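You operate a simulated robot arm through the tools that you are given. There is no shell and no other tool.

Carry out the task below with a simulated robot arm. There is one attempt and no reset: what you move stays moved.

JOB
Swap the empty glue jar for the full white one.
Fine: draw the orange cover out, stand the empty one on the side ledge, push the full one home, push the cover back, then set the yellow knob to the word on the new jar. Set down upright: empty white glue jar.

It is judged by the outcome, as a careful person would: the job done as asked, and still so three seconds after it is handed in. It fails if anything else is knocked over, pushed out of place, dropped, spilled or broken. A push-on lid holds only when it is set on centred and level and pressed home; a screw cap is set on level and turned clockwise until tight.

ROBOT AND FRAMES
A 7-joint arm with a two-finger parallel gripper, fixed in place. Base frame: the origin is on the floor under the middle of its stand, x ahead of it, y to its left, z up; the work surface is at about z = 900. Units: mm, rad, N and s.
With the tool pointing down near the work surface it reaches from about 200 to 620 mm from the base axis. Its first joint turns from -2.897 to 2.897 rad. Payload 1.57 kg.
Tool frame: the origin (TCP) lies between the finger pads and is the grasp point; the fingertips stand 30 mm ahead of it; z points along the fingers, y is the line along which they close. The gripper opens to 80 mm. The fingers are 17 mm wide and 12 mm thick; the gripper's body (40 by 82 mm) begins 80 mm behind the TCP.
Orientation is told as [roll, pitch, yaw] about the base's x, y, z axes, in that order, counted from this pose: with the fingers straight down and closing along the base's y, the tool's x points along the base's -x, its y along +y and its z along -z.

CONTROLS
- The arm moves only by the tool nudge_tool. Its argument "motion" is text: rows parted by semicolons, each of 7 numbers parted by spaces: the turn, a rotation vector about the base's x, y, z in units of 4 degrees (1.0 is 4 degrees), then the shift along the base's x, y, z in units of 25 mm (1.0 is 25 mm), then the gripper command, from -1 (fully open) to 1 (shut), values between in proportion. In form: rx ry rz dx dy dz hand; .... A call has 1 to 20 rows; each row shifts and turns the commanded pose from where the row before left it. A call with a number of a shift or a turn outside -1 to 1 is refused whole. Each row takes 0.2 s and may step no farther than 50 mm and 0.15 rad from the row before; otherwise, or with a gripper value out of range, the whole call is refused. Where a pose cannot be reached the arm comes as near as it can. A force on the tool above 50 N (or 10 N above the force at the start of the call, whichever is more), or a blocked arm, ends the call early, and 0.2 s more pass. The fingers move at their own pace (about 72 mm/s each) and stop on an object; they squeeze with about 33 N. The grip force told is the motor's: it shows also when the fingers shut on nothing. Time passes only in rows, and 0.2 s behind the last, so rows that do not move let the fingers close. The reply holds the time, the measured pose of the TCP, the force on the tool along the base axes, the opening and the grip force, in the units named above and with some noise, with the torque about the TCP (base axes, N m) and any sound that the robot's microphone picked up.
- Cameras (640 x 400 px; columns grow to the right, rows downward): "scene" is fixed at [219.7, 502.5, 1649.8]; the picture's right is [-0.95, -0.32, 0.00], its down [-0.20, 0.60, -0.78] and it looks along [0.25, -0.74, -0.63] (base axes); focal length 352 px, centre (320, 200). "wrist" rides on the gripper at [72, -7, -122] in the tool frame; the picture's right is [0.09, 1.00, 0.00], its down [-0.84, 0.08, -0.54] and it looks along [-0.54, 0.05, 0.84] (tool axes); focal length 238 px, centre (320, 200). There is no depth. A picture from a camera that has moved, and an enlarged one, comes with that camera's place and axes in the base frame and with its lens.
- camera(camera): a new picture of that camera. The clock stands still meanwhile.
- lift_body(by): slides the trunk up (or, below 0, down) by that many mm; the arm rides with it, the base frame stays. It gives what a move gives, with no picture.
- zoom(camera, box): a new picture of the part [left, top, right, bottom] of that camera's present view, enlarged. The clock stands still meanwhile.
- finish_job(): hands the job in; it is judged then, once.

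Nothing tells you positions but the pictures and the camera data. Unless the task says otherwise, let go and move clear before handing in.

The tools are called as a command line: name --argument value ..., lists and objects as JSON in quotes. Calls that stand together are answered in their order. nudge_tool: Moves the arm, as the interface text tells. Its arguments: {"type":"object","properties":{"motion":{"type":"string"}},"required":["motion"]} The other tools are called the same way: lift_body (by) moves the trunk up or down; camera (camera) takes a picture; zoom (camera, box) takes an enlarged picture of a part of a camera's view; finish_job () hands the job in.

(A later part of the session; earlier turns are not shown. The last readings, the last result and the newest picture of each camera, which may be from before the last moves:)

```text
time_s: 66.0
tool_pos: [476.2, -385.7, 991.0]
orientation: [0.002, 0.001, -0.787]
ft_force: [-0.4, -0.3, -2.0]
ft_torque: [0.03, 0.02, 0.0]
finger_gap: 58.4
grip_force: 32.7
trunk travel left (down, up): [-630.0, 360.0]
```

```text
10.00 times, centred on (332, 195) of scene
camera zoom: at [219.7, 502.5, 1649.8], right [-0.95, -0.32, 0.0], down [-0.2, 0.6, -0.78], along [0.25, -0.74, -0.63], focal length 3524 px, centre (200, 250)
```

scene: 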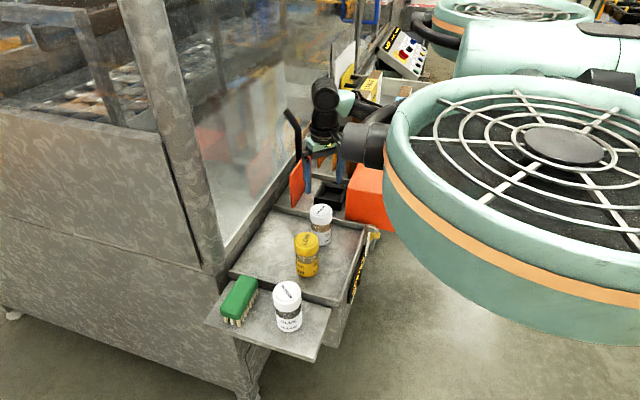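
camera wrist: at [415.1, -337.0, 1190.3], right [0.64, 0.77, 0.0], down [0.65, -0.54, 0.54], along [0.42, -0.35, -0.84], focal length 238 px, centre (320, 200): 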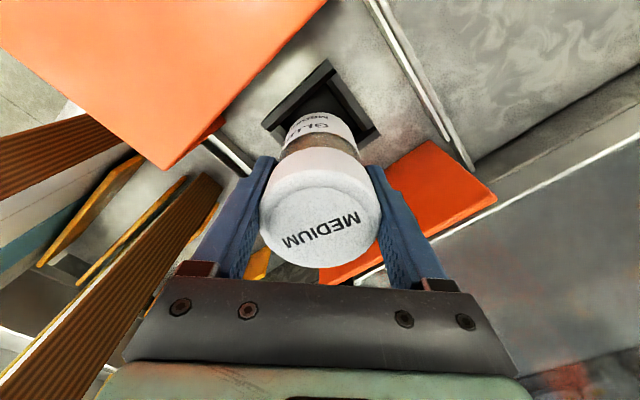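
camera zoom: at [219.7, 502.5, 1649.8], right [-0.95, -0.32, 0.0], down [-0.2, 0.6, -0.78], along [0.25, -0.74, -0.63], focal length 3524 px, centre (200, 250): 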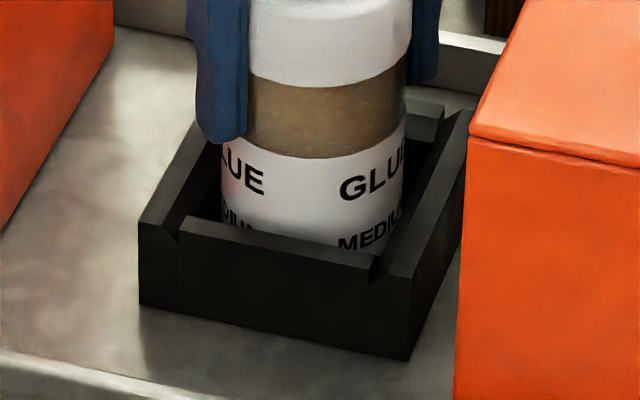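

The base slid past the lead-in. Continuing to the floor of the well.

nudge_tool --motion "0 0 0 0 0 -0.12 1;0 0 0 0 0 0 1"

nudge_tool --motion "0 0 0 0 0 -0.12 1;0 0 0 0 0 0 1"

nudge_tool --motion "0 0 0 0 0 -0.12 1;0 0 0 0 0 0 1"

zoom --camera "scene" --box '[312, 175, 352, 215]'

```text
time_s: 66.6
tool_pos: [475.7, -385.5, 988.1]
orientation: [0.0, 0.001, -0.786]
ft_force: [-1.8, -0.5, -1.0]
ft_torque: [-0.06, 0.07, 0.0]
finger_gap: 58.0
grip_force: 33.1
trunk travel left (down, up): [-630.0, 360.0]
```

```text
time_s: 67.2
tool_pos: [475.0, -386.0, 987.0]
orientation: [0.001, -0.004, -0.788]
ft_force: [-0.3, 1.0, 10.5]
ft_torque: [0.29, 0.18, -0.01]
finger_gap: 58.2
grip_force: 33.2
trunk travel left (down, up): [-630.0, 360.0]
```

```text
time_s: 67.8
tool_pos: [474.6, -383.7, 986.0]
orientation: [0.0, -0.008, -0.785]
ft_force: [3.4, -1.4, 21.7]
ft_torque: [-0.01, -0.21, 0.29]
finger_gap: 58.0
grip_force: 32.8
trunk travel left (down, up): [-630.0, 360.0]
```

```text
10.00 times, centred on (332, 195) of scene
camera zoom: at [219.7, 502.5, 1649.8], right [-0.95, -0.32, 0.0], down [-0.2, 0.6, -0.78], along [0.25, -0.74, -0.63], focal length 3524 px, centre (200, 250)
```

zoom: 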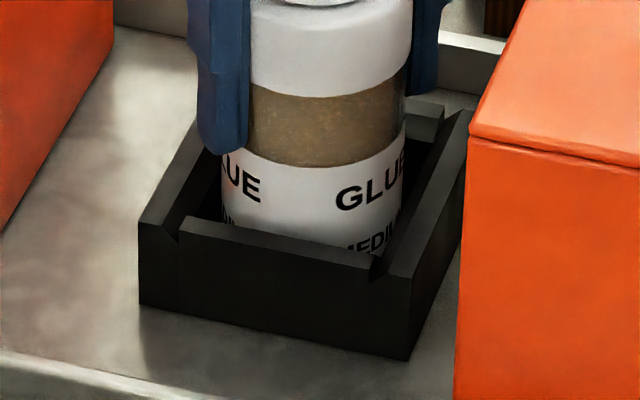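

zoom --camera "scene" --box '[270, 130, 400, 260]'

zoom --camera "scene" --box '[270, 80, 400, 260]'

camera --camera "wrist"

```text
3.08 times, centred on (335, 195) of scene
camera zoom: at [219.7, 502.5, 1649.8], right [-0.95, -0.32, 0.0], down [-0.2, 0.6, -0.78], along [0.25, -0.74, -0.63], focal length 1084 px, centre (274, 215)
```

zoom: 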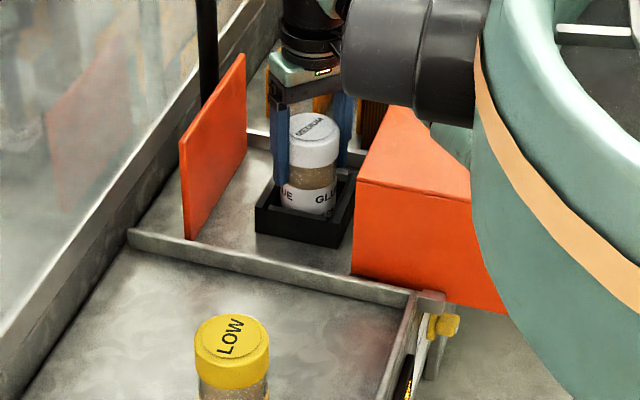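

```text
2.22 times, centred on (335, 170) of scene
camera zoom: at [219.7, 502.5, 1649.8], right [-0.95, -0.32, 0.0], down [-0.2, 0.6, -0.78], along [0.25, -0.74, -0.63], focal length 783 px, centre (287, 267)
```

zoom: 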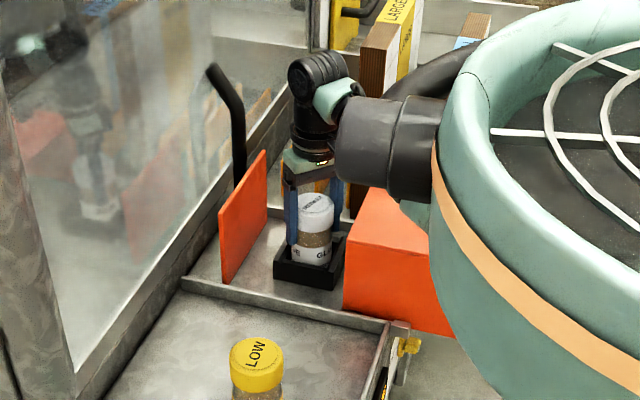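

```text
taken
camera wrist: at [416.8, -337.7, 1106.6], right [0.64, 0.77, 0.0], down [0.64, -0.53, 0.55], along [0.42, -0.35, -0.84], focal length 238 px, centre (320, 200)
```

wrist: 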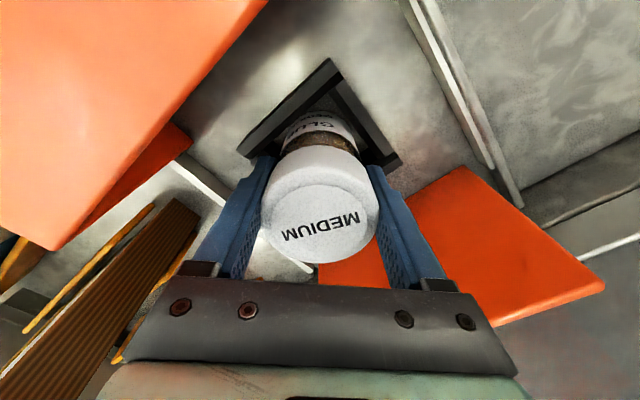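

The jar met firm resistance at TCP z ≈ 987, and it already sits about 8 mm deeper than the empty one did. I'll release, rise and look, then press on the cap to be sure it's home.

nudge_tool --motion "0 0 0 0 0 0 0.3;0 0 0 0 0 0 -0.6;0 0 0 0 0 0 -1;0 0 0 0 0 0 -1;0 0 0 0 0 0 -1"

zoom --camera "scene" --box '[270, 130, 400, 260]'

nudge_tool --motion "0 0 0 0 0 0.4 -1;0 0 0 0 0 0.6 -1;0 0 0 0 0 0.8 -1;0 0 0 0 0 0.8 -1"

zoom --camera "scene" --box '[270, 130, 400, 260]'

camera --camera "wrist"

```text
time_s: 69.0
tool_pos: [474.2, -385.4, 982.5]
orientation: [0.0, 0.001, -0.786]
ft_force: [0.4, 0.1, -1.1]
ft_torque: [0.04, 0.04, 0.02]
finger_gap: 80.2
grip_force: 0.0
trunk travel left (down, up): [-630.0, 360.0]
```

```text
3.08 times, centred on (335, 195) of scene
camera zoom: at [219.7, 502.5, 1649.8], right [-0.95, -0.32, 0.0], down [-0.2, 0.6, -0.78], along [0.25, -0.74, -0.63], focal length 1084 px, centre (274, 215)
```

zoom: 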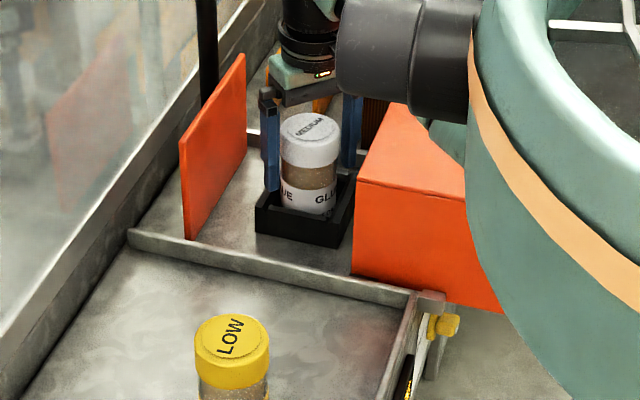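

```text
time_s: 70.0
tool_pos: [473.1, -386.4, 1048.8]
orientation: [0.0, 0.0, -0.788]
ft_force: [0.2, 0.1, 0.1]
ft_torque: [-0.02, 0.0, 0.01]
finger_gap: 80.0
grip_force: 0.0
trunk travel left (down, up): [-630.0, 360.0]
```

```text
3.08 times, centred on (335, 195) of scene
camera zoom: at [219.7, 502.5, 1649.8], right [-0.95, -0.32, 0.0], down [-0.2, 0.6, -0.78], along [0.25, -0.74, -0.63], focal length 1084 px, centre (274, 215)
```

zoom: 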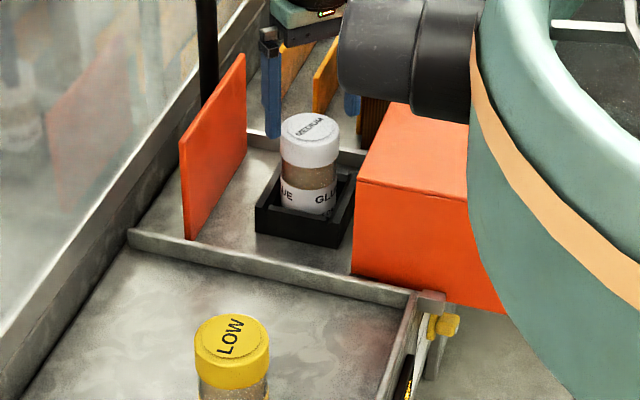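

```text
taken
camera wrist: at [416.4, -339.5, 1169.7], right [0.64, 0.77, 0.0], down [0.65, -0.54, 0.54], along [0.42, -0.35, -0.84], focal length 238 px, centre (320, 200)
```

wrist: 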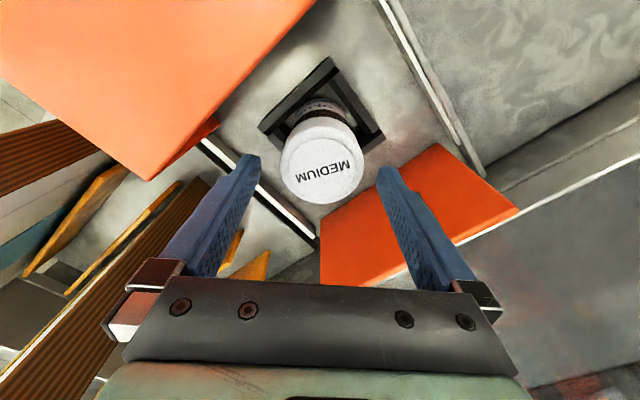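

Same jar, now seated ~8 mm lower than the loose empty one; it slipped past a lip on the way in. I'll close the fingers and press firmly on the cap to make certain it's home.

nudge_tool --motion "0 0 0 0.05 -0.04 0.6 -1;0 0 0 0 0 0.6 -1;0 0 0 0 0 0 1;0 0 0 0 0 0 1;0 0 0 0 0 0 1;0 0 0 0 0 -0.6 1"

nudge_tool --motion "0 0 0 0 0 -0.3 1;0 0 0 0 0 0 1"

nudge_tool --motion "0 0 0 0 0 -0.16 1;0 0 0 0 0 0 1"

```text
time_s: 71.4
tool_pos: [474.6, -387.7, 1063.5]
orientation: [0.0, 0.001, -0.789]
ft_force: [0.9, -1.1, 0.9]
ft_torque: [-0.01, 0.02, 0.01]
finger_gap: 0.2
grip_force: 20.8
trunk travel left (down, up): [-630.0, 360.0]
```

```text
time_s: 72.0
tool_pos: [475.0, -387.4, 1056.0]
orientation: [0.001, -0.001, -0.788]
ft_force: [-0.3, 0.1, -0.9]
ft_torque: [-0.02, -0.02, 0.0]
finger_gap: 0.0
grip_force: 21.3
trunk travel left (down, up): [-630.0, 360.0]
```

```text
time_s: 72.6
tool_pos: [474.7, -387.3, 1051.4]
orientation: [0.001, 0.001, -0.786]
ft_force: [-0.1, 0.1, 0.4]
ft_torque: [0.01, -0.04, -0.01]
finger_gap: 0.1
grip_force: 21.2
trunk travel left (down, up): [-630.0, 360.0]
```

nudge_tool --motion "0 0 0 0 0 -0.12 1;0 0 0 0 0 0 1"

nudge_tool --motion "0 0 0 0 0 -0.12 1;0 0 0 0 0 0 1"

nudge_tool --motion "0 0 0 0 0 -0.08 1;0 0 0 0 0 0 1"

```text
time_s: 73.2
tool_pos: [475.1, -386.7, 1046.9]
orientation: [0.0, -0.001, -0.786]
ft_force: [0.9, 0.0, -0.6]
ft_torque: [-0.02, 0.0, 0.0]
finger_gap: 0.0
grip_force: 21.6
trunk travel left (down, up): [-630.0, 360.0]
```

```text
time_s: 73.8
tool_pos: [475.2, -386.3, 1044.9]
orientation: [0.0, -0.002, -0.787]
ft_force: [0.2, -0.8, 2.7]
ft_torque: [-0.02, 0.05, -0.01]
finger_gap: 0.0
grip_force: 21.2
trunk travel left (down, up): [-630.0, 360.0]
```

```text
time_s: 74.4
tool_pos: [474.9, -386.8, 1044.9]
orientation: [0.002, -0.006, -0.786]
ft_force: [1.3, -1.9, 14.7]
ft_torque: [-0.04, 0.0, -0.01]
finger_gap: 0.0
grip_force: 21.2
trunk travel left (down, up): [-630.0, 360.0]
```

nudge_tool --motion "0 0 0 0 0 -0.1 1;0 0 0 0 0 0 1"

nudge_tool --motion "0 0 0 0 0 -0.12 1;0 0 0 0 0 0 1"

```text
time_s: 75.0
tool_pos: [474.8, -386.7, 1044.5]
orientation: [-0.001, -0.009, -0.787]
ft_force: [-0.1, -3.9, 29.7]
ft_torque: [0.0, 0.12, -0.01]
finger_gap: 0.1
grip_force: 21.5
trunk travel left (down, up): [-630.0, 360.0]
```

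```text
time_s: 75.6
tool_pos: [474.4, -385.6, 1045.0]
orientation: [0.001, -0.012, -0.785]
ft_force: [-0.3, -2.2, 37.7]
ft_torque: [0.13, 0.17, -0.03]
finger_gap: 0.0
grip_force: 21.4
trunk travel left (down, up): [-630.0, 360.0]
```

Rock solid at 38 N: the jar is home (cap top ≈ 1015). Now rising and returning to the cover handle with yaw -90°.

nudge_tool --motion "0 0 0 0 0 0.6 1;0 0 0 0 0 0.8 1;0 0 0 0 0 0.8 0;0 0 0 -0.3 0 0.7 0;0 0 -1 -0.8 0 0 0;0 0 -1 -0.8 0 0 0;0 0 -1 -0.8 0 0 0;0 0 -1 -0.8 0 0 0;0 0 -1 -0.8 0 0 0;0 0 -1 -0.8 0 0 0;0 0 -1 -0.8 0 0 0;0 0 -1 -0.8 0 0 0;0 0 -1 -0.8 0 0 0;0 0 -1 -0.8 0 0 0;0 0 -1 -0.8 0 0 0;0 0 -0.25 -0.8 0 0 0;0 0 0 -0.8 0 0 0;0 0 0 -0.8 -0.1 0 0;0 0 0 -0.8 0 0 0"

camera --camera "wrist"

camera --camera "scene"

```text
time_s: 79.6
tool_pos: [166.8, -387.4, 1110.5]
orientation: [-0.001, -0.001, -1.571]
ft_force: [0.1, 0.2, 0.1]
ft_torque: [-0.01, 0.02, 0.01]
finger_gap: 40.1
grip_force: 0.2
trunk travel left (down, up): [-630.0, 360.0]
```

```text
taken
camera wrist: at [159.3, -315.1, 1231.2], right [1.0, 0.09, 0.0], down [0.08, -0.84, 0.54], along [0.05, -0.54, -0.84], focal length 238 px, centre (320, 200)
```

wrist: 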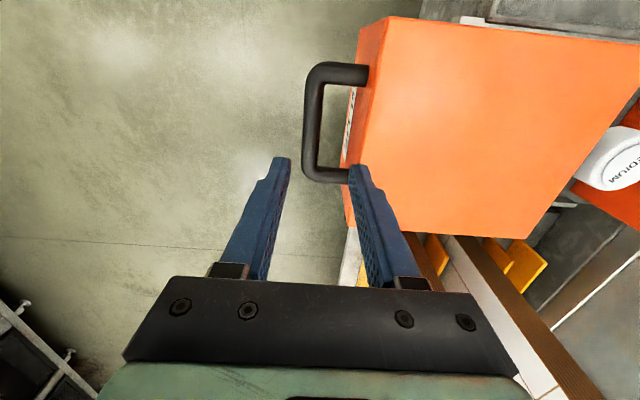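

```text
taken
```

scene: 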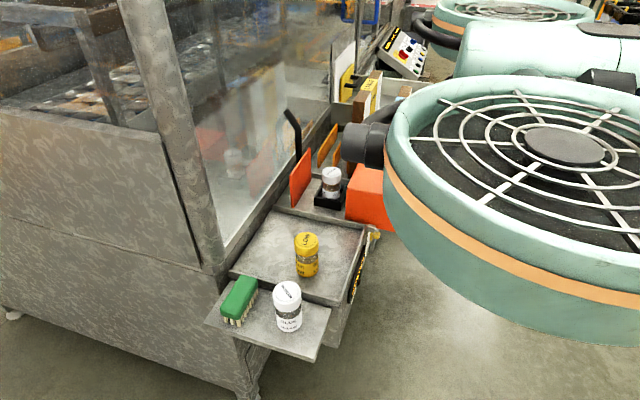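

Bar is just where I left it (x ≈ 160.5). Aligning and descending around it.

nudge_tool --motion "0 0 0 -0.25 -0.05 0 0;0 0 0 0 0 -0.8 0;0 0 0 0 0 -0.8 0;0 0 0 0 0 -0.8 0;0 0 0 0 0 -0.8 0"

camera --camera "wrist"

```text
time_s: 80.8
tool_pos: [161.2, -391.1, 1030.0]
orientation: [0.0, 0.0, -1.572]
ft_force: [0.0, 0.1, -0.5]
ft_torque: [-0.02, 0.0, 0.03]
finger_gap: 40.1
grip_force: 0.0
trunk travel left (down, up): [-630.0, 360.0]
```

```text
taken
camera wrist: at [152.8, -317.7, 1150.5], right [1.0, 0.09, 0.0], down [0.08, -0.84, 0.54], along [0.05, -0.54, -0.84], focal length 238 px, centre (320, 200)
```

wrist: 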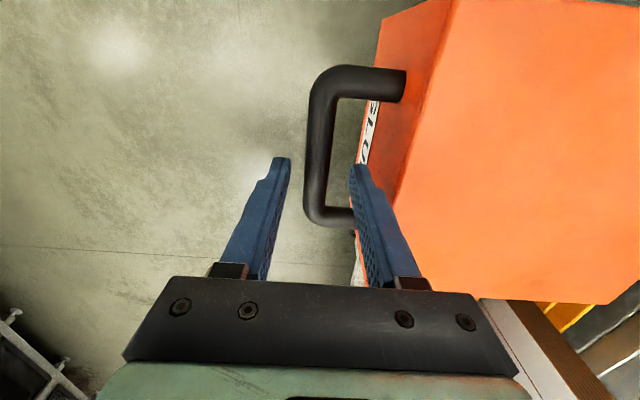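

nudge_tool --motion "0 0 0 0 0 -0.8 0;0 0 0 0 0.05 -0.8 0;0 0 0 0 0 -0.8 0;0 0 0 0 0 -0.24 0;0 0 0 0 0 0 1;0 0 0 0 0 0 1;0 0 0 0 0 0 1"

camera --camera "wrist"

```text
time_s: 82.4
tool_pos: [161.8, -389.9, 964.6]
orientation: [-0.001, -0.001, -1.573]
ft_force: [-0.2, 1.2, -1.7]
ft_torque: [-0.12, -0.04, -0.41]
finger_gap: 17.6
grip_force: 32.6
trunk travel left (down, up): [-630.0, 360.0]
```

```text
taken
camera wrist: at [153.6, -317.0, 1085.5], right [1.0, 0.09, 0.0], down [0.07, -0.84, 0.54], along [0.05, -0.54, -0.84], focal length 238 px, centre (320, 200)
```

wrist: 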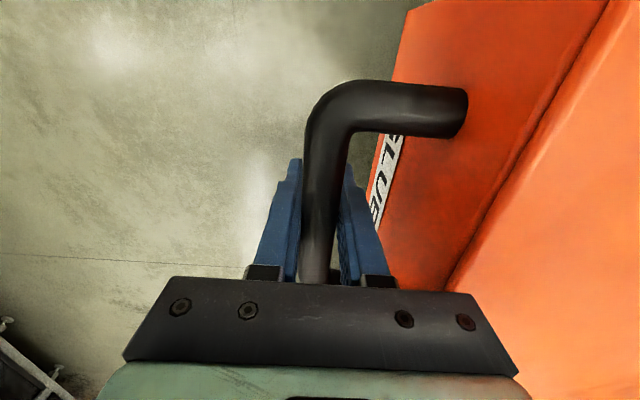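

Handle gripped again. Pushing the cover in along +x in small steps.

nudge_tool --motion "0 0 0 0.4 0 0 1;0 0 0 0.4 0 0 1;0 0 0 0.4 0 0 1;0 0 0 0.4 0 0 1;0 0 0 0.4 0 0 1;0 0 0 0.4 0 0 1;0 0 0 0.4 0 0 1;0 0 0 0.4 0 0 1"

zoom --camera "scene" --box '[270, 90, 410, 250]'

```text
time_s: 84.2
tool_pos: [240.5, -390.4, 962.3]
orientation: [0.001, 0.0, -1.575]
ft_force: [-0.4, 1.9, -0.5]
ft_torque: [-0.71, 0.08, -0.36]
finger_gap: 17.6
grip_force: 32.2
trunk travel left (down, up): [-630.0, 360.0]
```

```text
2.50 times, centred on (340, 170) of scene
camera zoom: at [219.7, 502.5, 1649.8], right [-0.95, -0.32, 0.0], down [-0.2, 0.6, -0.78], along [0.25, -0.74, -0.63], focal length 881 px, centre (270, 275)
```

zoom: 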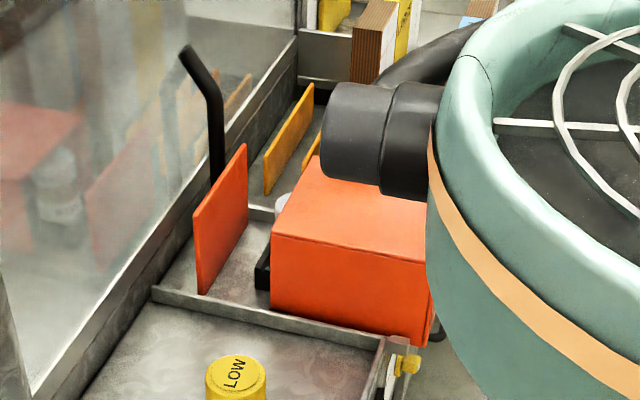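

nudge_tool --motion "0 0 0 0.4 0 0 1;0 0 0 0.4 0 0 1;0 0 0 0.4 0 0 1;0 0 0 0.4 0 0 1;0 0 0 0.4 0 0 1;0 0 0 0.4 0 0 1;0 0 0 0.4 0 0 1"

zoom --camera "scene" --box '[270, 90, 410, 250]'

```text
time_s: 85.8
tool_pos: [311.1, -390.5, 963.6]
orientation: [0.0, 0.002, -1.577]
ft_force: [-1.0, -2.5, -0.2]
ft_torque: [-0.05, 0.04, -0.32]
finger_gap: 17.5
grip_force: 32.4
trunk travel left (down, up): [-630.0, 360.0]
```

```text
2.50 times, centred on (340, 170) of scene
camera zoom: at [219.7, 502.5, 1649.8], right [-0.95, -0.32, 0.0], down [-0.2, 0.6, -0.78], along [0.25, -0.74, -0.63], focal length 881 px, centre (270, 275)
```

zoom: 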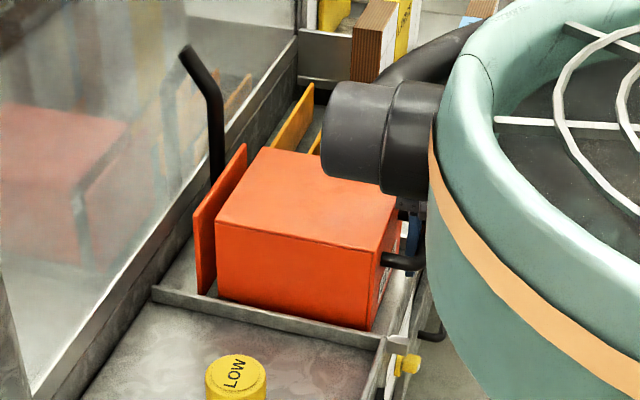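

Nearly closed; about 19 mm to go. Pushing the last bit gently until it seats against the back plate.

nudge_tool --motion "0 0 0 0.3 0 0 1;0 0 0 0.3 0 0 1;0 0 0 0 0 0 1"

nudge_tool --motion "0 0 0 0.16 0 0 1;0 0 0 0 0 0 1"

nudge_tool --motion "0 0 0 0.12 0 0 1;0 0 0 0 0 0 1"

zoom --camera "scene" --box '[270, 90, 410, 250]'

```text
time_s: 86.6
tool_pos: [326.5, -390.1, 964.1]
orientation: [0.001, 0.0, -1.572]
ft_force: [1.0, -1.6, 6.9]
ft_torque: [0.44, 0.04, -0.35]
finger_gap: 17.7
grip_force: 32.0
trunk travel left (down, up): [-630.0, 360.0]
```

```text
time_s: 87.2
tool_pos: [331.0, -390.3, 964.9]
orientation: [0.001, 0.0, -1.575]
ft_force: [-1.0, -3.9, 7.8]
ft_torque: [0.49, -0.1, -0.29]
finger_gap: 17.6
grip_force: 32.3
trunk travel left (down, up): [-630.0, 360.0]
```

```text
time_s: 87.8
tool_pos: [331.5, -390.6, 963.7]
orientation: [-0.001, 0.0, -1.575]
ft_force: [-18.4, -1.0, 1.9]
ft_torque: [-0.9, -0.45, -0.22]
finger_gap: 17.9
grip_force: 32.1
trunk travel left (down, up): [-630.0, 360.0]
```

```text
2.50 times, centred on (340, 170) of scene
camera zoom: at [219.7, 502.5, 1649.8], right [-0.95, -0.32, 0.0], down [-0.2, 0.6, -0.78], along [0.25, -0.74, -0.63], focal length 881 px, centre (270, 275)
```

zoom: 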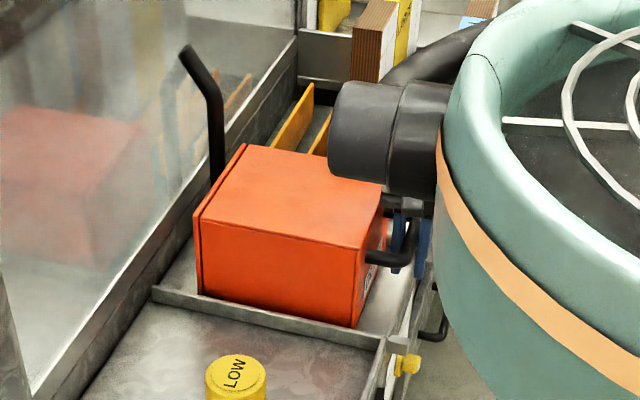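

Cover is home (stopped at x ≈ 331 with 18 N). Releasing and rising.

nudge_tool --motion "0 0 0 0 0 0 0;0 0 0 0 0 0 0;0 0 0 -0.04 0 0 0"

nudge_tool --motion "0 0 0 0 0 0.8 0;0 0 0 0 0 0.8 0;0 0 0 0 0 0.8 0;0 0 0 0 0 1 0;0 0 0 0 0 1 0;0 0 0 0 0 1 0"

camera --camera "wrist"

zoom --camera "scene" --box '[270, 90, 410, 250]'

```text
time_s: 88.6
tool_pos: [332.8, -389.8, 964.6]
orientation: [0.0, 0.0, -1.575]
ft_force: [-0.9, -0.3, 0.6]
ft_torque: [-0.03, 0.02, 0.0]
finger_gap: 40.0
grip_force: 0.1
trunk travel left (down, up): [-630.0, 360.0]
```

```text
time_s: 90.0
tool_pos: [333.2, -388.8, 1099.5]
orientation: [0.001, -0.001, -1.573]
ft_force: [-0.2, -0.3, -0.3]
ft_torque: [0.02, 0.04, 0.01]
finger_gap: 39.8
grip_force: 0.1
trunk travel left (down, up): [-630.0, 360.0]
```

```text
taken
camera wrist: at [325.3, -316.1, 1220.3], right [1.0, 0.09, 0.0], down [0.08, -0.84, 0.54], along [0.05, -0.54, -0.84], focal length 238 px, centre (320, 200)
```

wrist: 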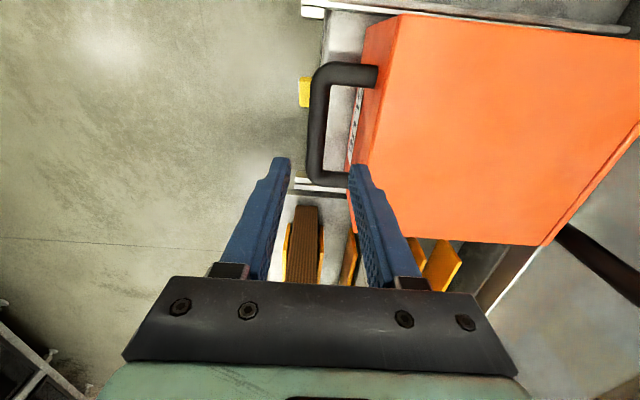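

```text
2.50 times, centred on (340, 170) of scene
camera zoom: at [219.7, 502.5, 1649.8], right [-0.95, -0.32, 0.0], down [-0.2, 0.6, -0.78], along [0.25, -0.74, -0.63], focal length 881 px, centre (270, 275)
```

zoom: 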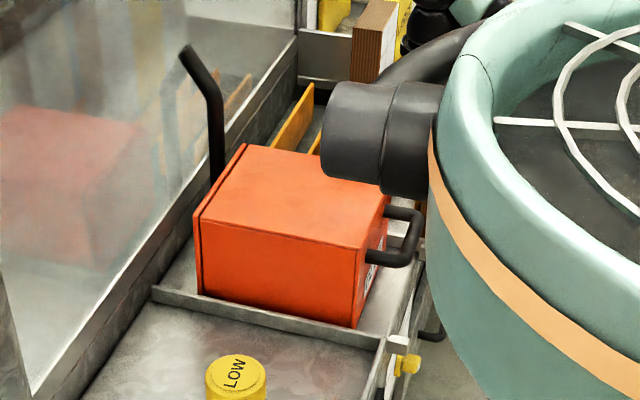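

The cover is closed exactly as at the start. Now the knob: I'll back off in front of the panel, return to yaw 0 and pitch up to look at the dial.

nudge_tool --motion "0 0 1 -0.4 0 0 0;0 0 1 -0.4 0 0 0;0 0 1 -0.4 0 0 0;0 0 1 -0.4 0 0 0;0 0 1 -0.4 0 0 0;0 0 1 -0.4 0 0 0;0 0 1 -0.4 0 0 0;0 0 1 -0.4 0 0 0;0 0 1 -0.4 0 0 0;0 0 1 -0.4 0 0 0;0 0 1 -0.4 0 0 0;0 0 1 -0.4 0 0 0;0 0 1 -0.4 0 0 0;0 0 1 0 0 0 0;0 0 1 0 0 0 0;0 0 1 0 0 0 0;0 0 1 0 0 0 0;0 0 1 0 0 0 0;0 0 1 0 0 0 0;0 0 1 0 0 0 0"

nudge_tool --motion "0 0 1 0 0 -0.3 0;0 0 1 0 0 -0.5 0;0 -1 0.5 0 0 -0.6 0;0 -1 0 0 0 -0.6 0;0 -1 0 0 0 -0.6 0;0 -1 0 0 0 -0.6 0;0 -1 0 0 0 -0.6 0;0 -1 0 0 0 -0.6 0;0 -1 0 0 0 -0.6 0"

camera --camera "wrist"

camera --camera "scene"

```text
time_s: 94.2
tool_pos: [203.5, -389.0, 1097.6]
orientation: [0.0, 0.001, -0.176]
ft_force: [0.0, 0.5, -0.1]
ft_torque: [-0.01, 0.01, -0.02]
finger_gap: 40.0
grip_force: 0.0
trunk travel left (down, up): [-630.0, 360.0]
```

```text
time_s: 96.2
tool_pos: [203.8, -389.6, 972.3]
orientation: [0.001, -0.488, -0.003]
ft_force: [0.6, -0.4, 1.0]
ft_torque: [-0.01, -0.02, 0.0]
finger_gap: 40.2
grip_force: 0.0
trunk travel left (down, up): [-630.0, 360.0]
```

```text
taken
camera wrist: at [80.8, -394.8, 1046.2], right [-0.08, 1.0, -0.04], down [0.48, 0.08, 0.87], along [0.87, 0.05, -0.49], focal length 238 px, centre (320, 200)
```

wrist: 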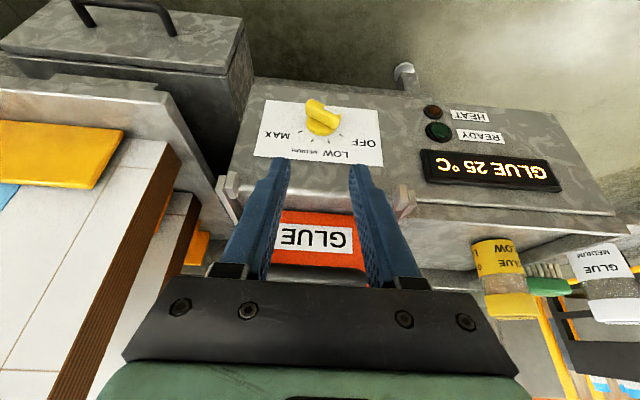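

```text
taken
```

scene: 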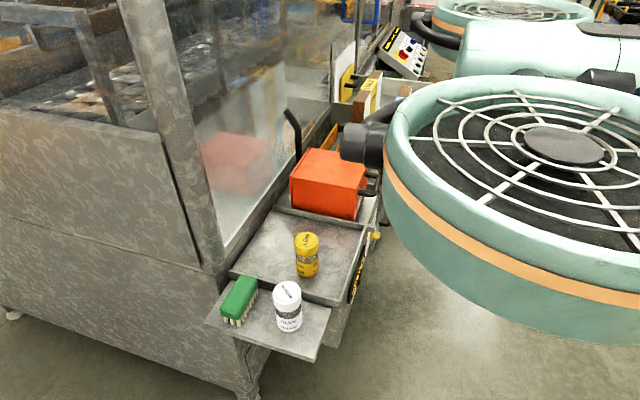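

Excellent view of the dial (upside-down picture). Zooming in.

zoom --camera "wrist" --box '[250, 80, 400, 180]'

zoom --camera "wrist" --box '[290, 85, 360, 150]'

```text
4.00 times, centred on (325, 130) of wrist
camera zoom: at [80.8, -394.8, 1046.2], right [-0.08, 1.0, -0.04], down [0.48, 0.08, 0.87], along [0.87, 0.05, -0.49], focal length 953 px, centre (300, 480)
```

zoom: 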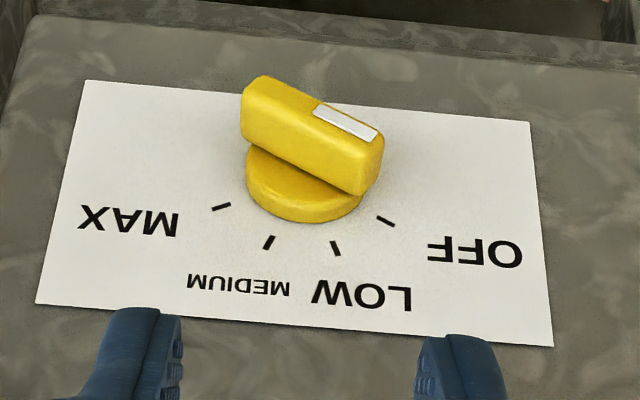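

```text
6.15 times, centred on (325, 118) of wrist
camera zoom: at [80.8, -394.8, 1046.2], right [-0.08, 1.0, -0.04], down [0.48, 0.08, 0.87], along [0.87, 0.05, -0.49], focal length 1467 px, centre (289, 708)
```

zoom: 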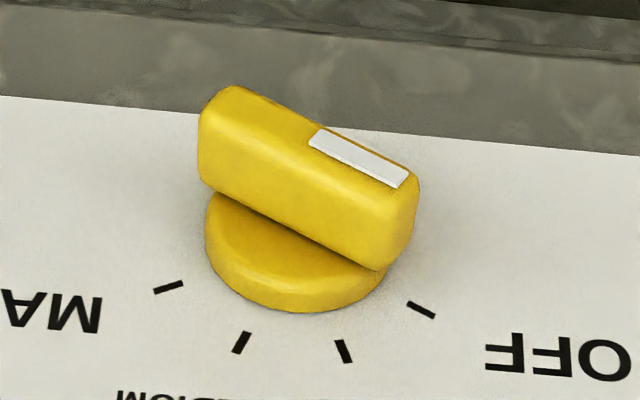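

The pointer is at OFF (60° left), with ticks at -60°, -20°, +20° and +60°. MEDIUM therefore needs an 80° clockwise turn about the axis at about y = -384, z = 783. I'll pitch the tool to horizontal, pointing at the knob, from a safe standoff.

nudge_tool --motion "0 -1 0 -0.1 0 -0.3 0;0 -1 0 -0.1 0 -0.3 0;0 -1 0 -0.1 0 -0.3 0;0 -1 0 -0.1 0 -0.3 0;0 -1 0 -0.1 0 -0.3 0;0 -1 0 -0.1 0 -0.3 0;0 -1 0 -0.1 0 -0.3 0;0 -1 0 -0.1 0 -0.3 0"

camera --camera "wrist"

camera --camera "scene"

```text
time_s: 98.0
tool_pos: [181.9, -389.3, 914.3]
orientation: [0.006, -1.048, -0.003]
ft_force: [0.3, -0.4, -0.3]
ft_torque: [-0.02, 0.0, -0.02]
finger_gap: 40.0
grip_force: 0.0
trunk travel left (down, up): [-630.0, 360.0]
```

```text
taken
camera wrist: at [39.0, -394.2, 911.8], right [-0.05, 1.0, -0.08], down [-0.05, 0.08, 1.0], along [1.0, 0.05, 0.05], focal length 238 px, centre (320, 200)
```

wrist: 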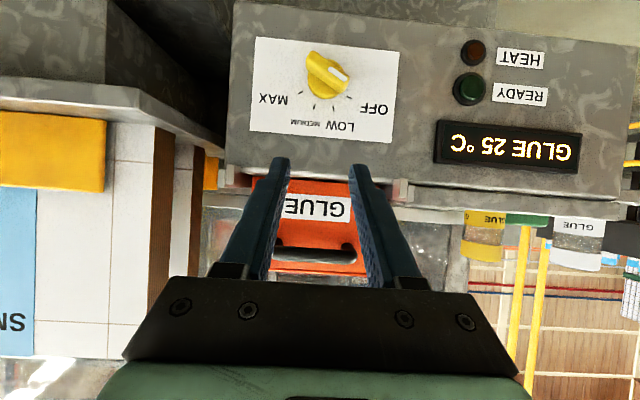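

```text
taken
```

scene: 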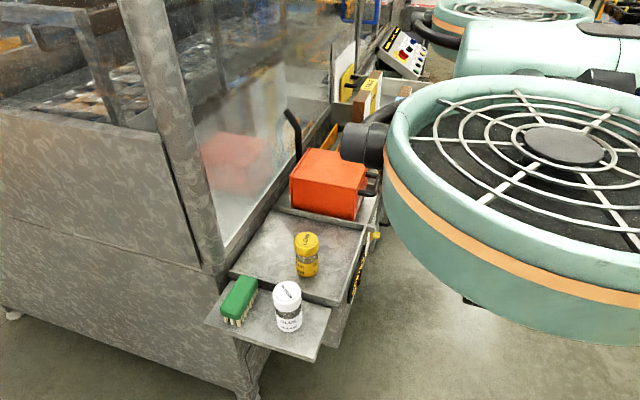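

Reachable so far, and the view is nearly frontal. Zooming on the dial for accurate geometry.

zoom --camera "wrist" --box '[250, 35, 400, 145]'

zoom --camera "wrist" --box '[290, 40, 370, 110]'

```text
3.64 times, centred on (325, 90) of wrist
camera zoom: at [39.0, -394.2, 911.8], right [-0.05, 1.0, -0.08], down [-0.05, 0.08, 1.0], along [1.0, 0.05, 0.05], focal length 867 px, centre (302, 600)
```

zoom: 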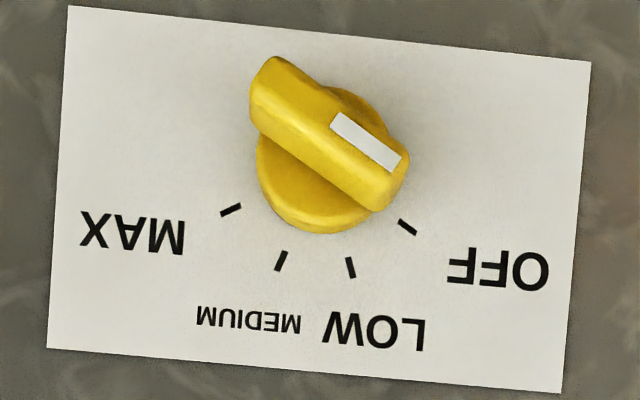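

```text
5.71 times, centred on (330, 75) of wrist
camera zoom: at [39.0, -394.2, 911.8], right [-0.05, 1.0, -0.08], down [-0.05, 0.08, 1.0], along [1.0, 0.05, 0.05], focal length 1362 px, centre (263, 914)
```

zoom: 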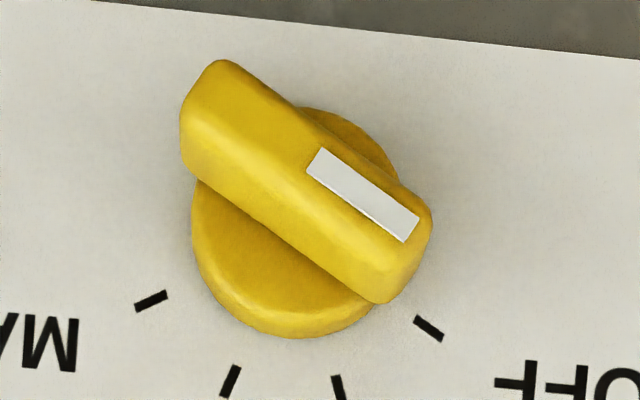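

Geometry confirmed: knob axis at y ≈ -384.3, z ≈ 783.5, panel at x ≈ 327, bar about 13 mm thick and 50 mm long. Continuing to horizontal and down to the knob's height.

nudge_tool --motion "0 -1 0 0 0 -0.6 -0.2;0 -1 0 0 0 -0.6 -0.2;0 -1 0 0 0 -0.6 -0.2;0 -1 0 0 0 -0.6 -0.2;0 -1 0 0 0 -0.6 -0.2;0 -1 0 0 0.1 -0.6 -0.2;0 -1 0 0 0.1 -0.6 -0.2;0 -0.5 0 0 0 -0.6 -0.2"

camera --camera "wrist"

camera --camera "scene"

```text
time_s: 99.8
tool_pos: [179.1, -376.9, 799.5]
orientation: [-2.853, -1.571, 2.851]
ft_force: [-0.6, 0.3, -0.5]
ft_torque: [0.0, 0.02, 0.0]
finger_gap: 47.8
grip_force: 0.2
out of reach, approached as far as the arm can: row 8
trunk travel left (down, up): [-630.0, 360.0]
```

```text
taken
camera wrist: at [55.7, -382.9, 726.0], right [0.0, 1.0, -0.09], down [-0.54, 0.08, 0.84], along [0.84, 0.05, 0.54], focal length 238 px, centre (320, 200)
```

wrist: 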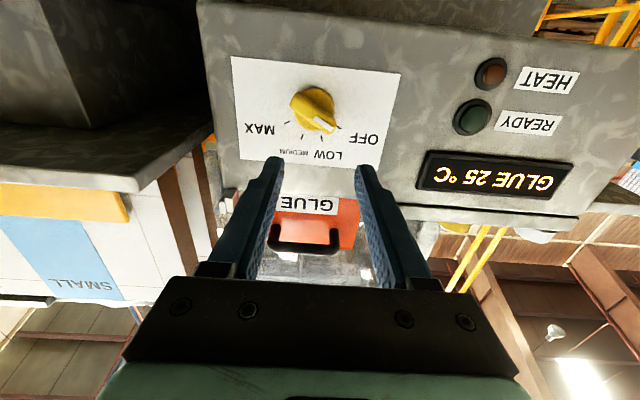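

```text
taken
```

scene: 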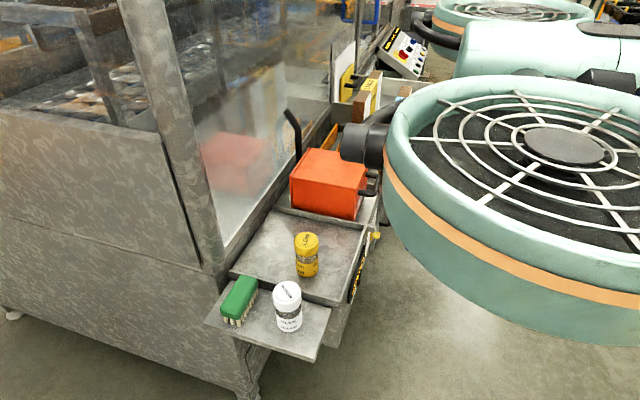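

Horizontal is reached, but z ≈ 800 is the arm's lower limit here. I'll lower the trunk 70 mm for margin (the space in front of the panel is free), then re-level at knob height.

lift_body --by -70

camera --camera "scene"

camera --camera "wrist"

```text
time_s: 100.8
tool_pos: [179.0, -377.1, 727.9]
orientation: [1.369, -1.568, -1.367]
ft_force: [0.8, 0.3, 0.7]
ft_torque: [-0.01, -0.04, 0.01]
finger_gap: 48.0
grip_force: 0.0
trunk travel left (down, up): [-560.0, 430.0]
```

```text
taken
```

scene: 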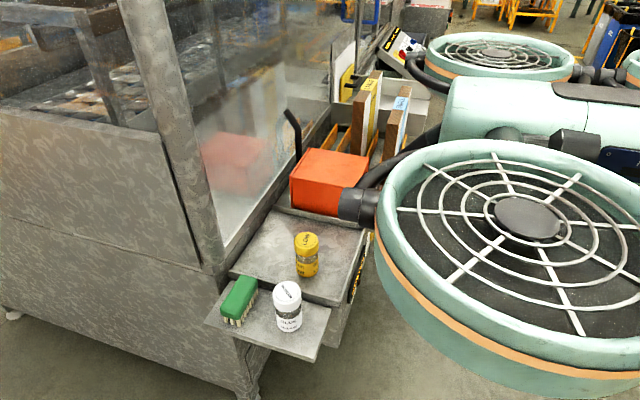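

```text
taken
camera wrist: at [55.7, -382.7, 655.7], right [0.0, 1.0, -0.09], down [-0.54, 0.08, 0.84], along [0.84, 0.05, 0.54], focal length 238 px, centre (320, 200)
```

wrist: 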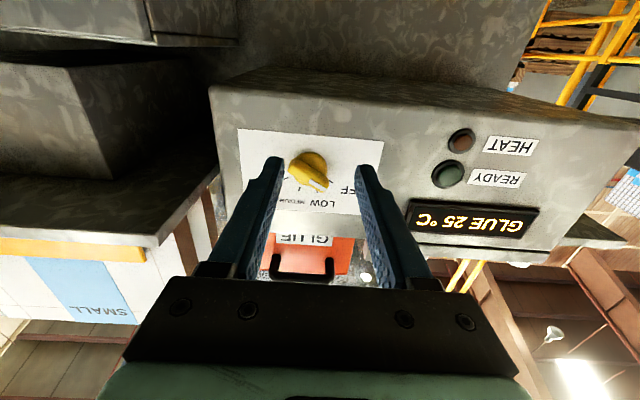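

Trunk lowered safely. Raising to knob height and twisting the gripper -60° about the knob axis so the fingers straddle the bar.

nudge_tool --motion "0 0 0 0 -0.1 0.7 -0.2;0 0 0 0 -0.1 0.7 -0.2;0 0 0 0 -0.09 0.82 -0.2;-1 0 0 0 0 0 -0.2;-1 0 0 0 0 0 -0.2;-1 0 0 0 0 0 -0.2;-1 0 0 0 0 0 -0.2;-1 0 0 0 0 0 -0.2;-1 0 0 0 0 0 -0.2;-1 0 0 0 0 0 -0.2;-1 0 0 0 0 0 -0.2;-1 0 0 0 0 0 -0.2;-1 0 0 0 0 0 -0.2;-1 0 0 0 0 0 -0.2;-1 0 0 0 0 0 -0.2;-1 0 0 0 0 0 -0.2;-1 0 0 0 0 0 -0.2;-1 0 0 0 0 0 -0.2"

camera --camera "wrist"

camera --camera "scene"

```text
time_s: 104.7
tool_pos: [179.7, -384.3, 784.2]
orientation: [-1.568, -0.524, 1.572]
ft_force: [-0.4, -0.6, 0.1]
ft_torque: [0.04, -0.01, -0.04]
finger_gap: 48.1
grip_force: 0.1
trunk travel left (down, up): [-560.0, 430.0]
```

```text
taken
camera wrist: at [55.7, -448.8, 753.1], right [0.0, 0.42, -0.91], down [-0.54, 0.76, 0.35], along [0.84, 0.49, 0.23], focal length 238 px, centre (320, 200)
```

wrist: 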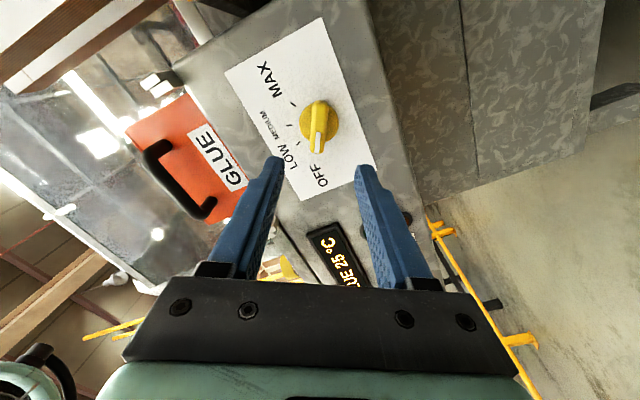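

```text
taken
```

scene: 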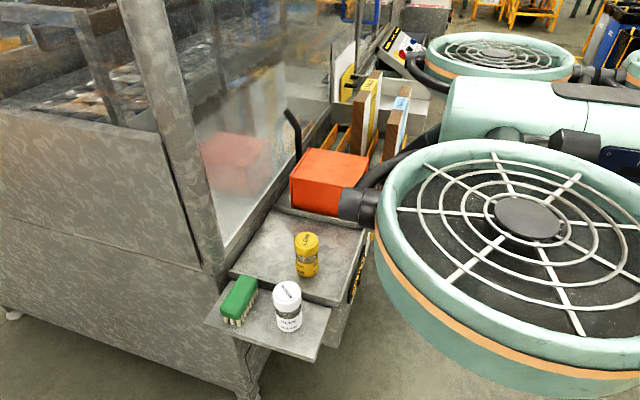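

zoom --camera "wrist" --box '[280, 80, 360, 180]'

```text
4.00 times, centred on (320, 130) of wrist
camera zoom: at [55.7, -448.8, 753.1], right [0.0, 0.42, -0.91], down [-0.54, 0.76, 0.35], along [0.84, 0.49, 0.23], focal length 953 px, centre (320, 480)
```

zoom: 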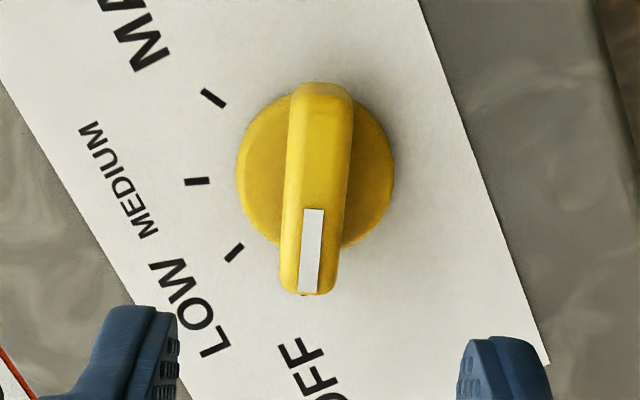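

The fingers line up with the bar. Advancing toward the knob in stages.

nudge_tool --motion "0 0 0 0.7 -0.01 0.02 -0.2;0 0 0 0.7 0 0 -0.2;0 0 0 0.7 0 0 -0.2;0 0 0 0.6 0 0 -0.2;0 0 0 0 0 0 -0.2"

camera --camera "wrist"

zoom --camera "wrist" --box '[240, 90, 400, 200]'

```text
time_s: 105.8
tool_pos: [246.5, -384.6, 784.2]
orientation: [-1.569, -0.525, 1.57]
ft_force: [-0.1, -0.2, 0.0]
ft_torque: [0.01, -0.02, -0.02]
finger_gap: 48.2
grip_force: 0.0
trunk travel left (down, up): [-560.0, 430.0]
```

```text
taken
camera wrist: at [123.2, -449.6, 753.3], right [0.0, 0.42, -0.91], down [-0.54, 0.76, 0.35], along [0.84, 0.49, 0.23], focal length 238 px, centre (320, 200)
```

wrist: 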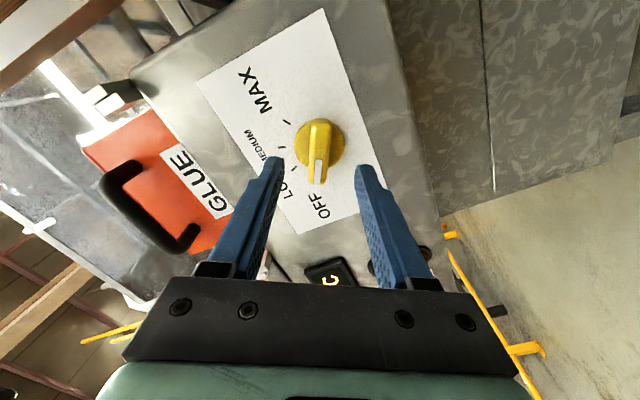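

```text
3.64 times, centred on (320, 145) of wrist
camera zoom: at [123.2, -449.6, 753.3], right [0.0, 0.42, -0.91], down [-0.54, 0.76, 0.35], along [0.84, 0.49, 0.23], focal length 867 px, centre (320, 400)
```

zoom: 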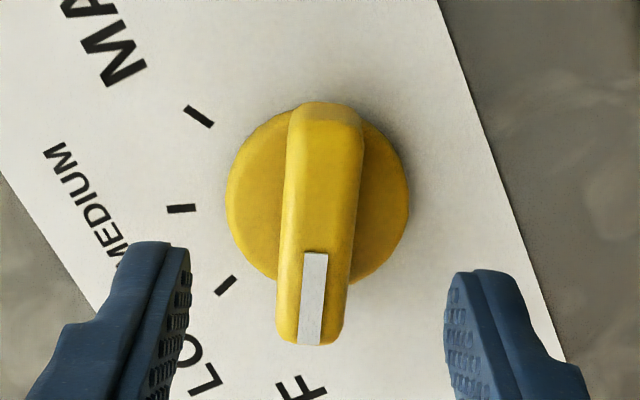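

Centred. Advancing the last ~37 mm so the fingertips straddle the bar.

nudge_tool --motion "0 0 0 0.5 0 0 -0.2;0 0 0 0.5 0 0 -0.2;0 0 0 0.3 0 0 -0.2;0 0 0 0.16 0 0 -0.2;0 0 0 0 0 0 -0.2"

camera --camera "wrist"

zoom --camera "wrist" --box '[240, 110, 400, 220]'

zoom --camera "scene" --box '[330, 180, 420, 270]'

```text
time_s: 107.0
tool_pos: [282.3, -384.2, 784.3]
orientation: [-1.568, -0.524, 1.569]
ft_force: [0.8, -0.8, 0.2]
ft_torque: [0.01, -0.01, 0.03]
finger_gap: 47.5
grip_force: 0.1
trunk travel left (down, up): [-560.0, 430.0]
```

```text
taken
camera wrist: at [159.5, -449.2, 753.5], right [0.0, 0.42, -0.91], down [-0.54, 0.76, 0.35], along [0.84, 0.49, 0.23], focal length 238 px, centre (320, 200)
```

wrist: 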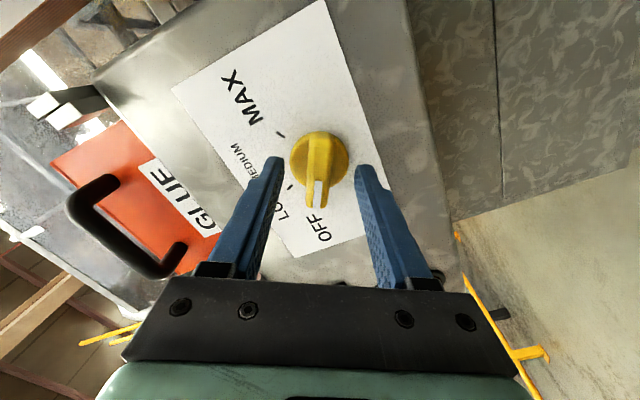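

```text
3.64 times, centred on (320, 165) of wrist
camera zoom: at [159.5, -449.2, 753.5], right [0.0, 0.42, -0.91], down [-0.54, 0.76, 0.35], along [0.84, 0.49, 0.23], focal length 867 px, centre (320, 327)
```

zoom: 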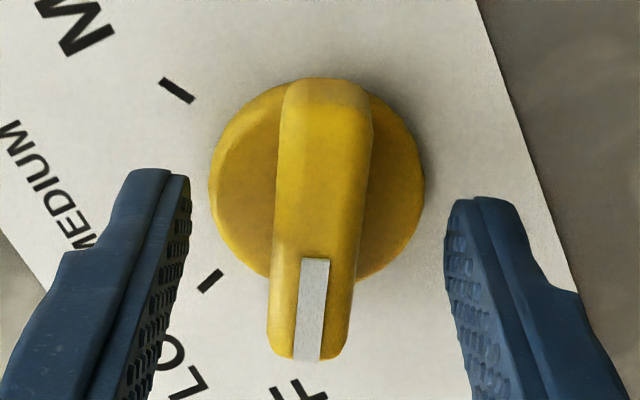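

```text
4.44 times, centred on (375, 225) of scene
camera zoom: at [219.7, 502.5, 1649.8], right [-0.95, -0.32, 0.0], down [-0.2, 0.6, -0.78], along [0.25, -0.74, -0.63], focal length 1566 px, centre (76, 89)
```

zoom: 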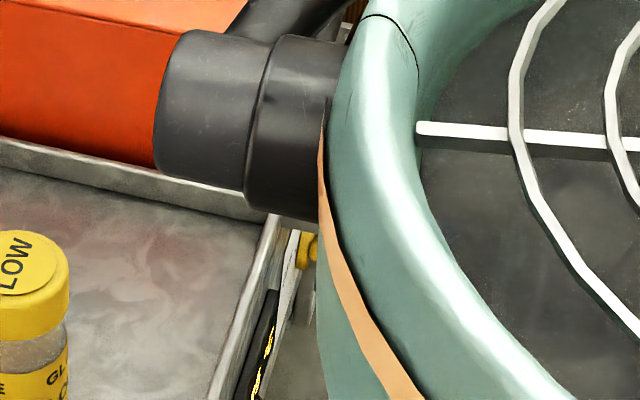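

Fingertips are either side of the bar. Closing on it.

nudge_tool --motion "0 0 0 0 0 0 1;0 0 0 0 0 0 1;0 0 0 0 0 0 1;0 0 0 0 0 0 1"

zoom --camera "wrist" --box '[240, 110, 400, 220]'

```text
time_s: 108.0
tool_pos: [284.2, -385.2, 784.3]
orientation: [-1.571, -0.524, 1.572]
ft_force: [1.4, -2.1, 3.6]
ft_torque: [0.01, -0.06, -0.05]
finger_gap: 15.8
grip_force: 31.3
trunk travel left (down, up): [-560.0, 430.0]
```

```text
3.64 times, centred on (320, 165) of wrist
camera zoom: at [159.5, -449.5, 754.0], right [0.0, 0.42, -0.91], down [-0.54, 0.76, 0.35], along [0.84, 0.49, 0.23], focal length 867 px, centre (320, 327)
```

zoom: 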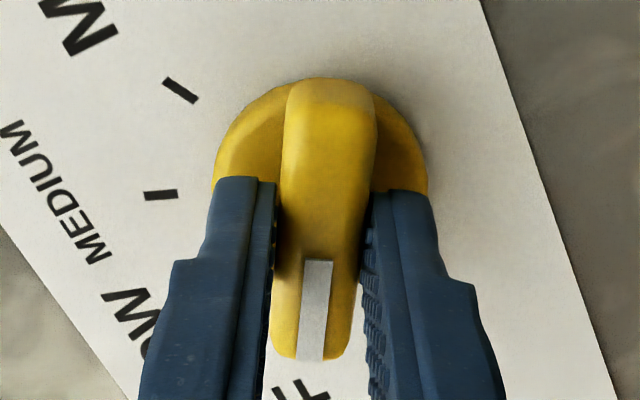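

Bar gripped (15.8 mm). Turning clockwise about +x, first 20° to check.

nudge_tool --motion "1 0 0 0 0 0 1;1 0 0 0 0 0 1;1 0 0 0 0 0 1;1 0 0 0 0 0 1;1 0 0 0 0 0 1"

zoom --camera "wrist" --box '[220, 80, 420, 220]'

```text
time_s: 109.2
tool_pos: [283.1, -385.7, 785.6]
orientation: [-1.573, -0.877, 1.571]
ft_force: [0.3, -6.9, 3.2]
ft_torque: [-0.03, -0.74, 0.51]
finger_gap: 16.0
grip_force: 31.4
trunk travel left (down, up): [-560.0, 430.0]
```

```text
2.86 times, centred on (320, 150) of wrist
camera zoom: at [159.6, -434.9, 733.1], right [0.0, 0.71, -0.71], down [-0.54, 0.6, 0.59], along [0.84, 0.38, 0.38], focal length 681 px, centre (320, 343)
```

zoom: 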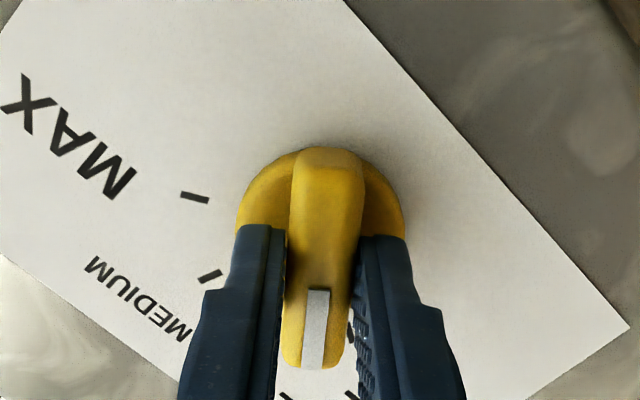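

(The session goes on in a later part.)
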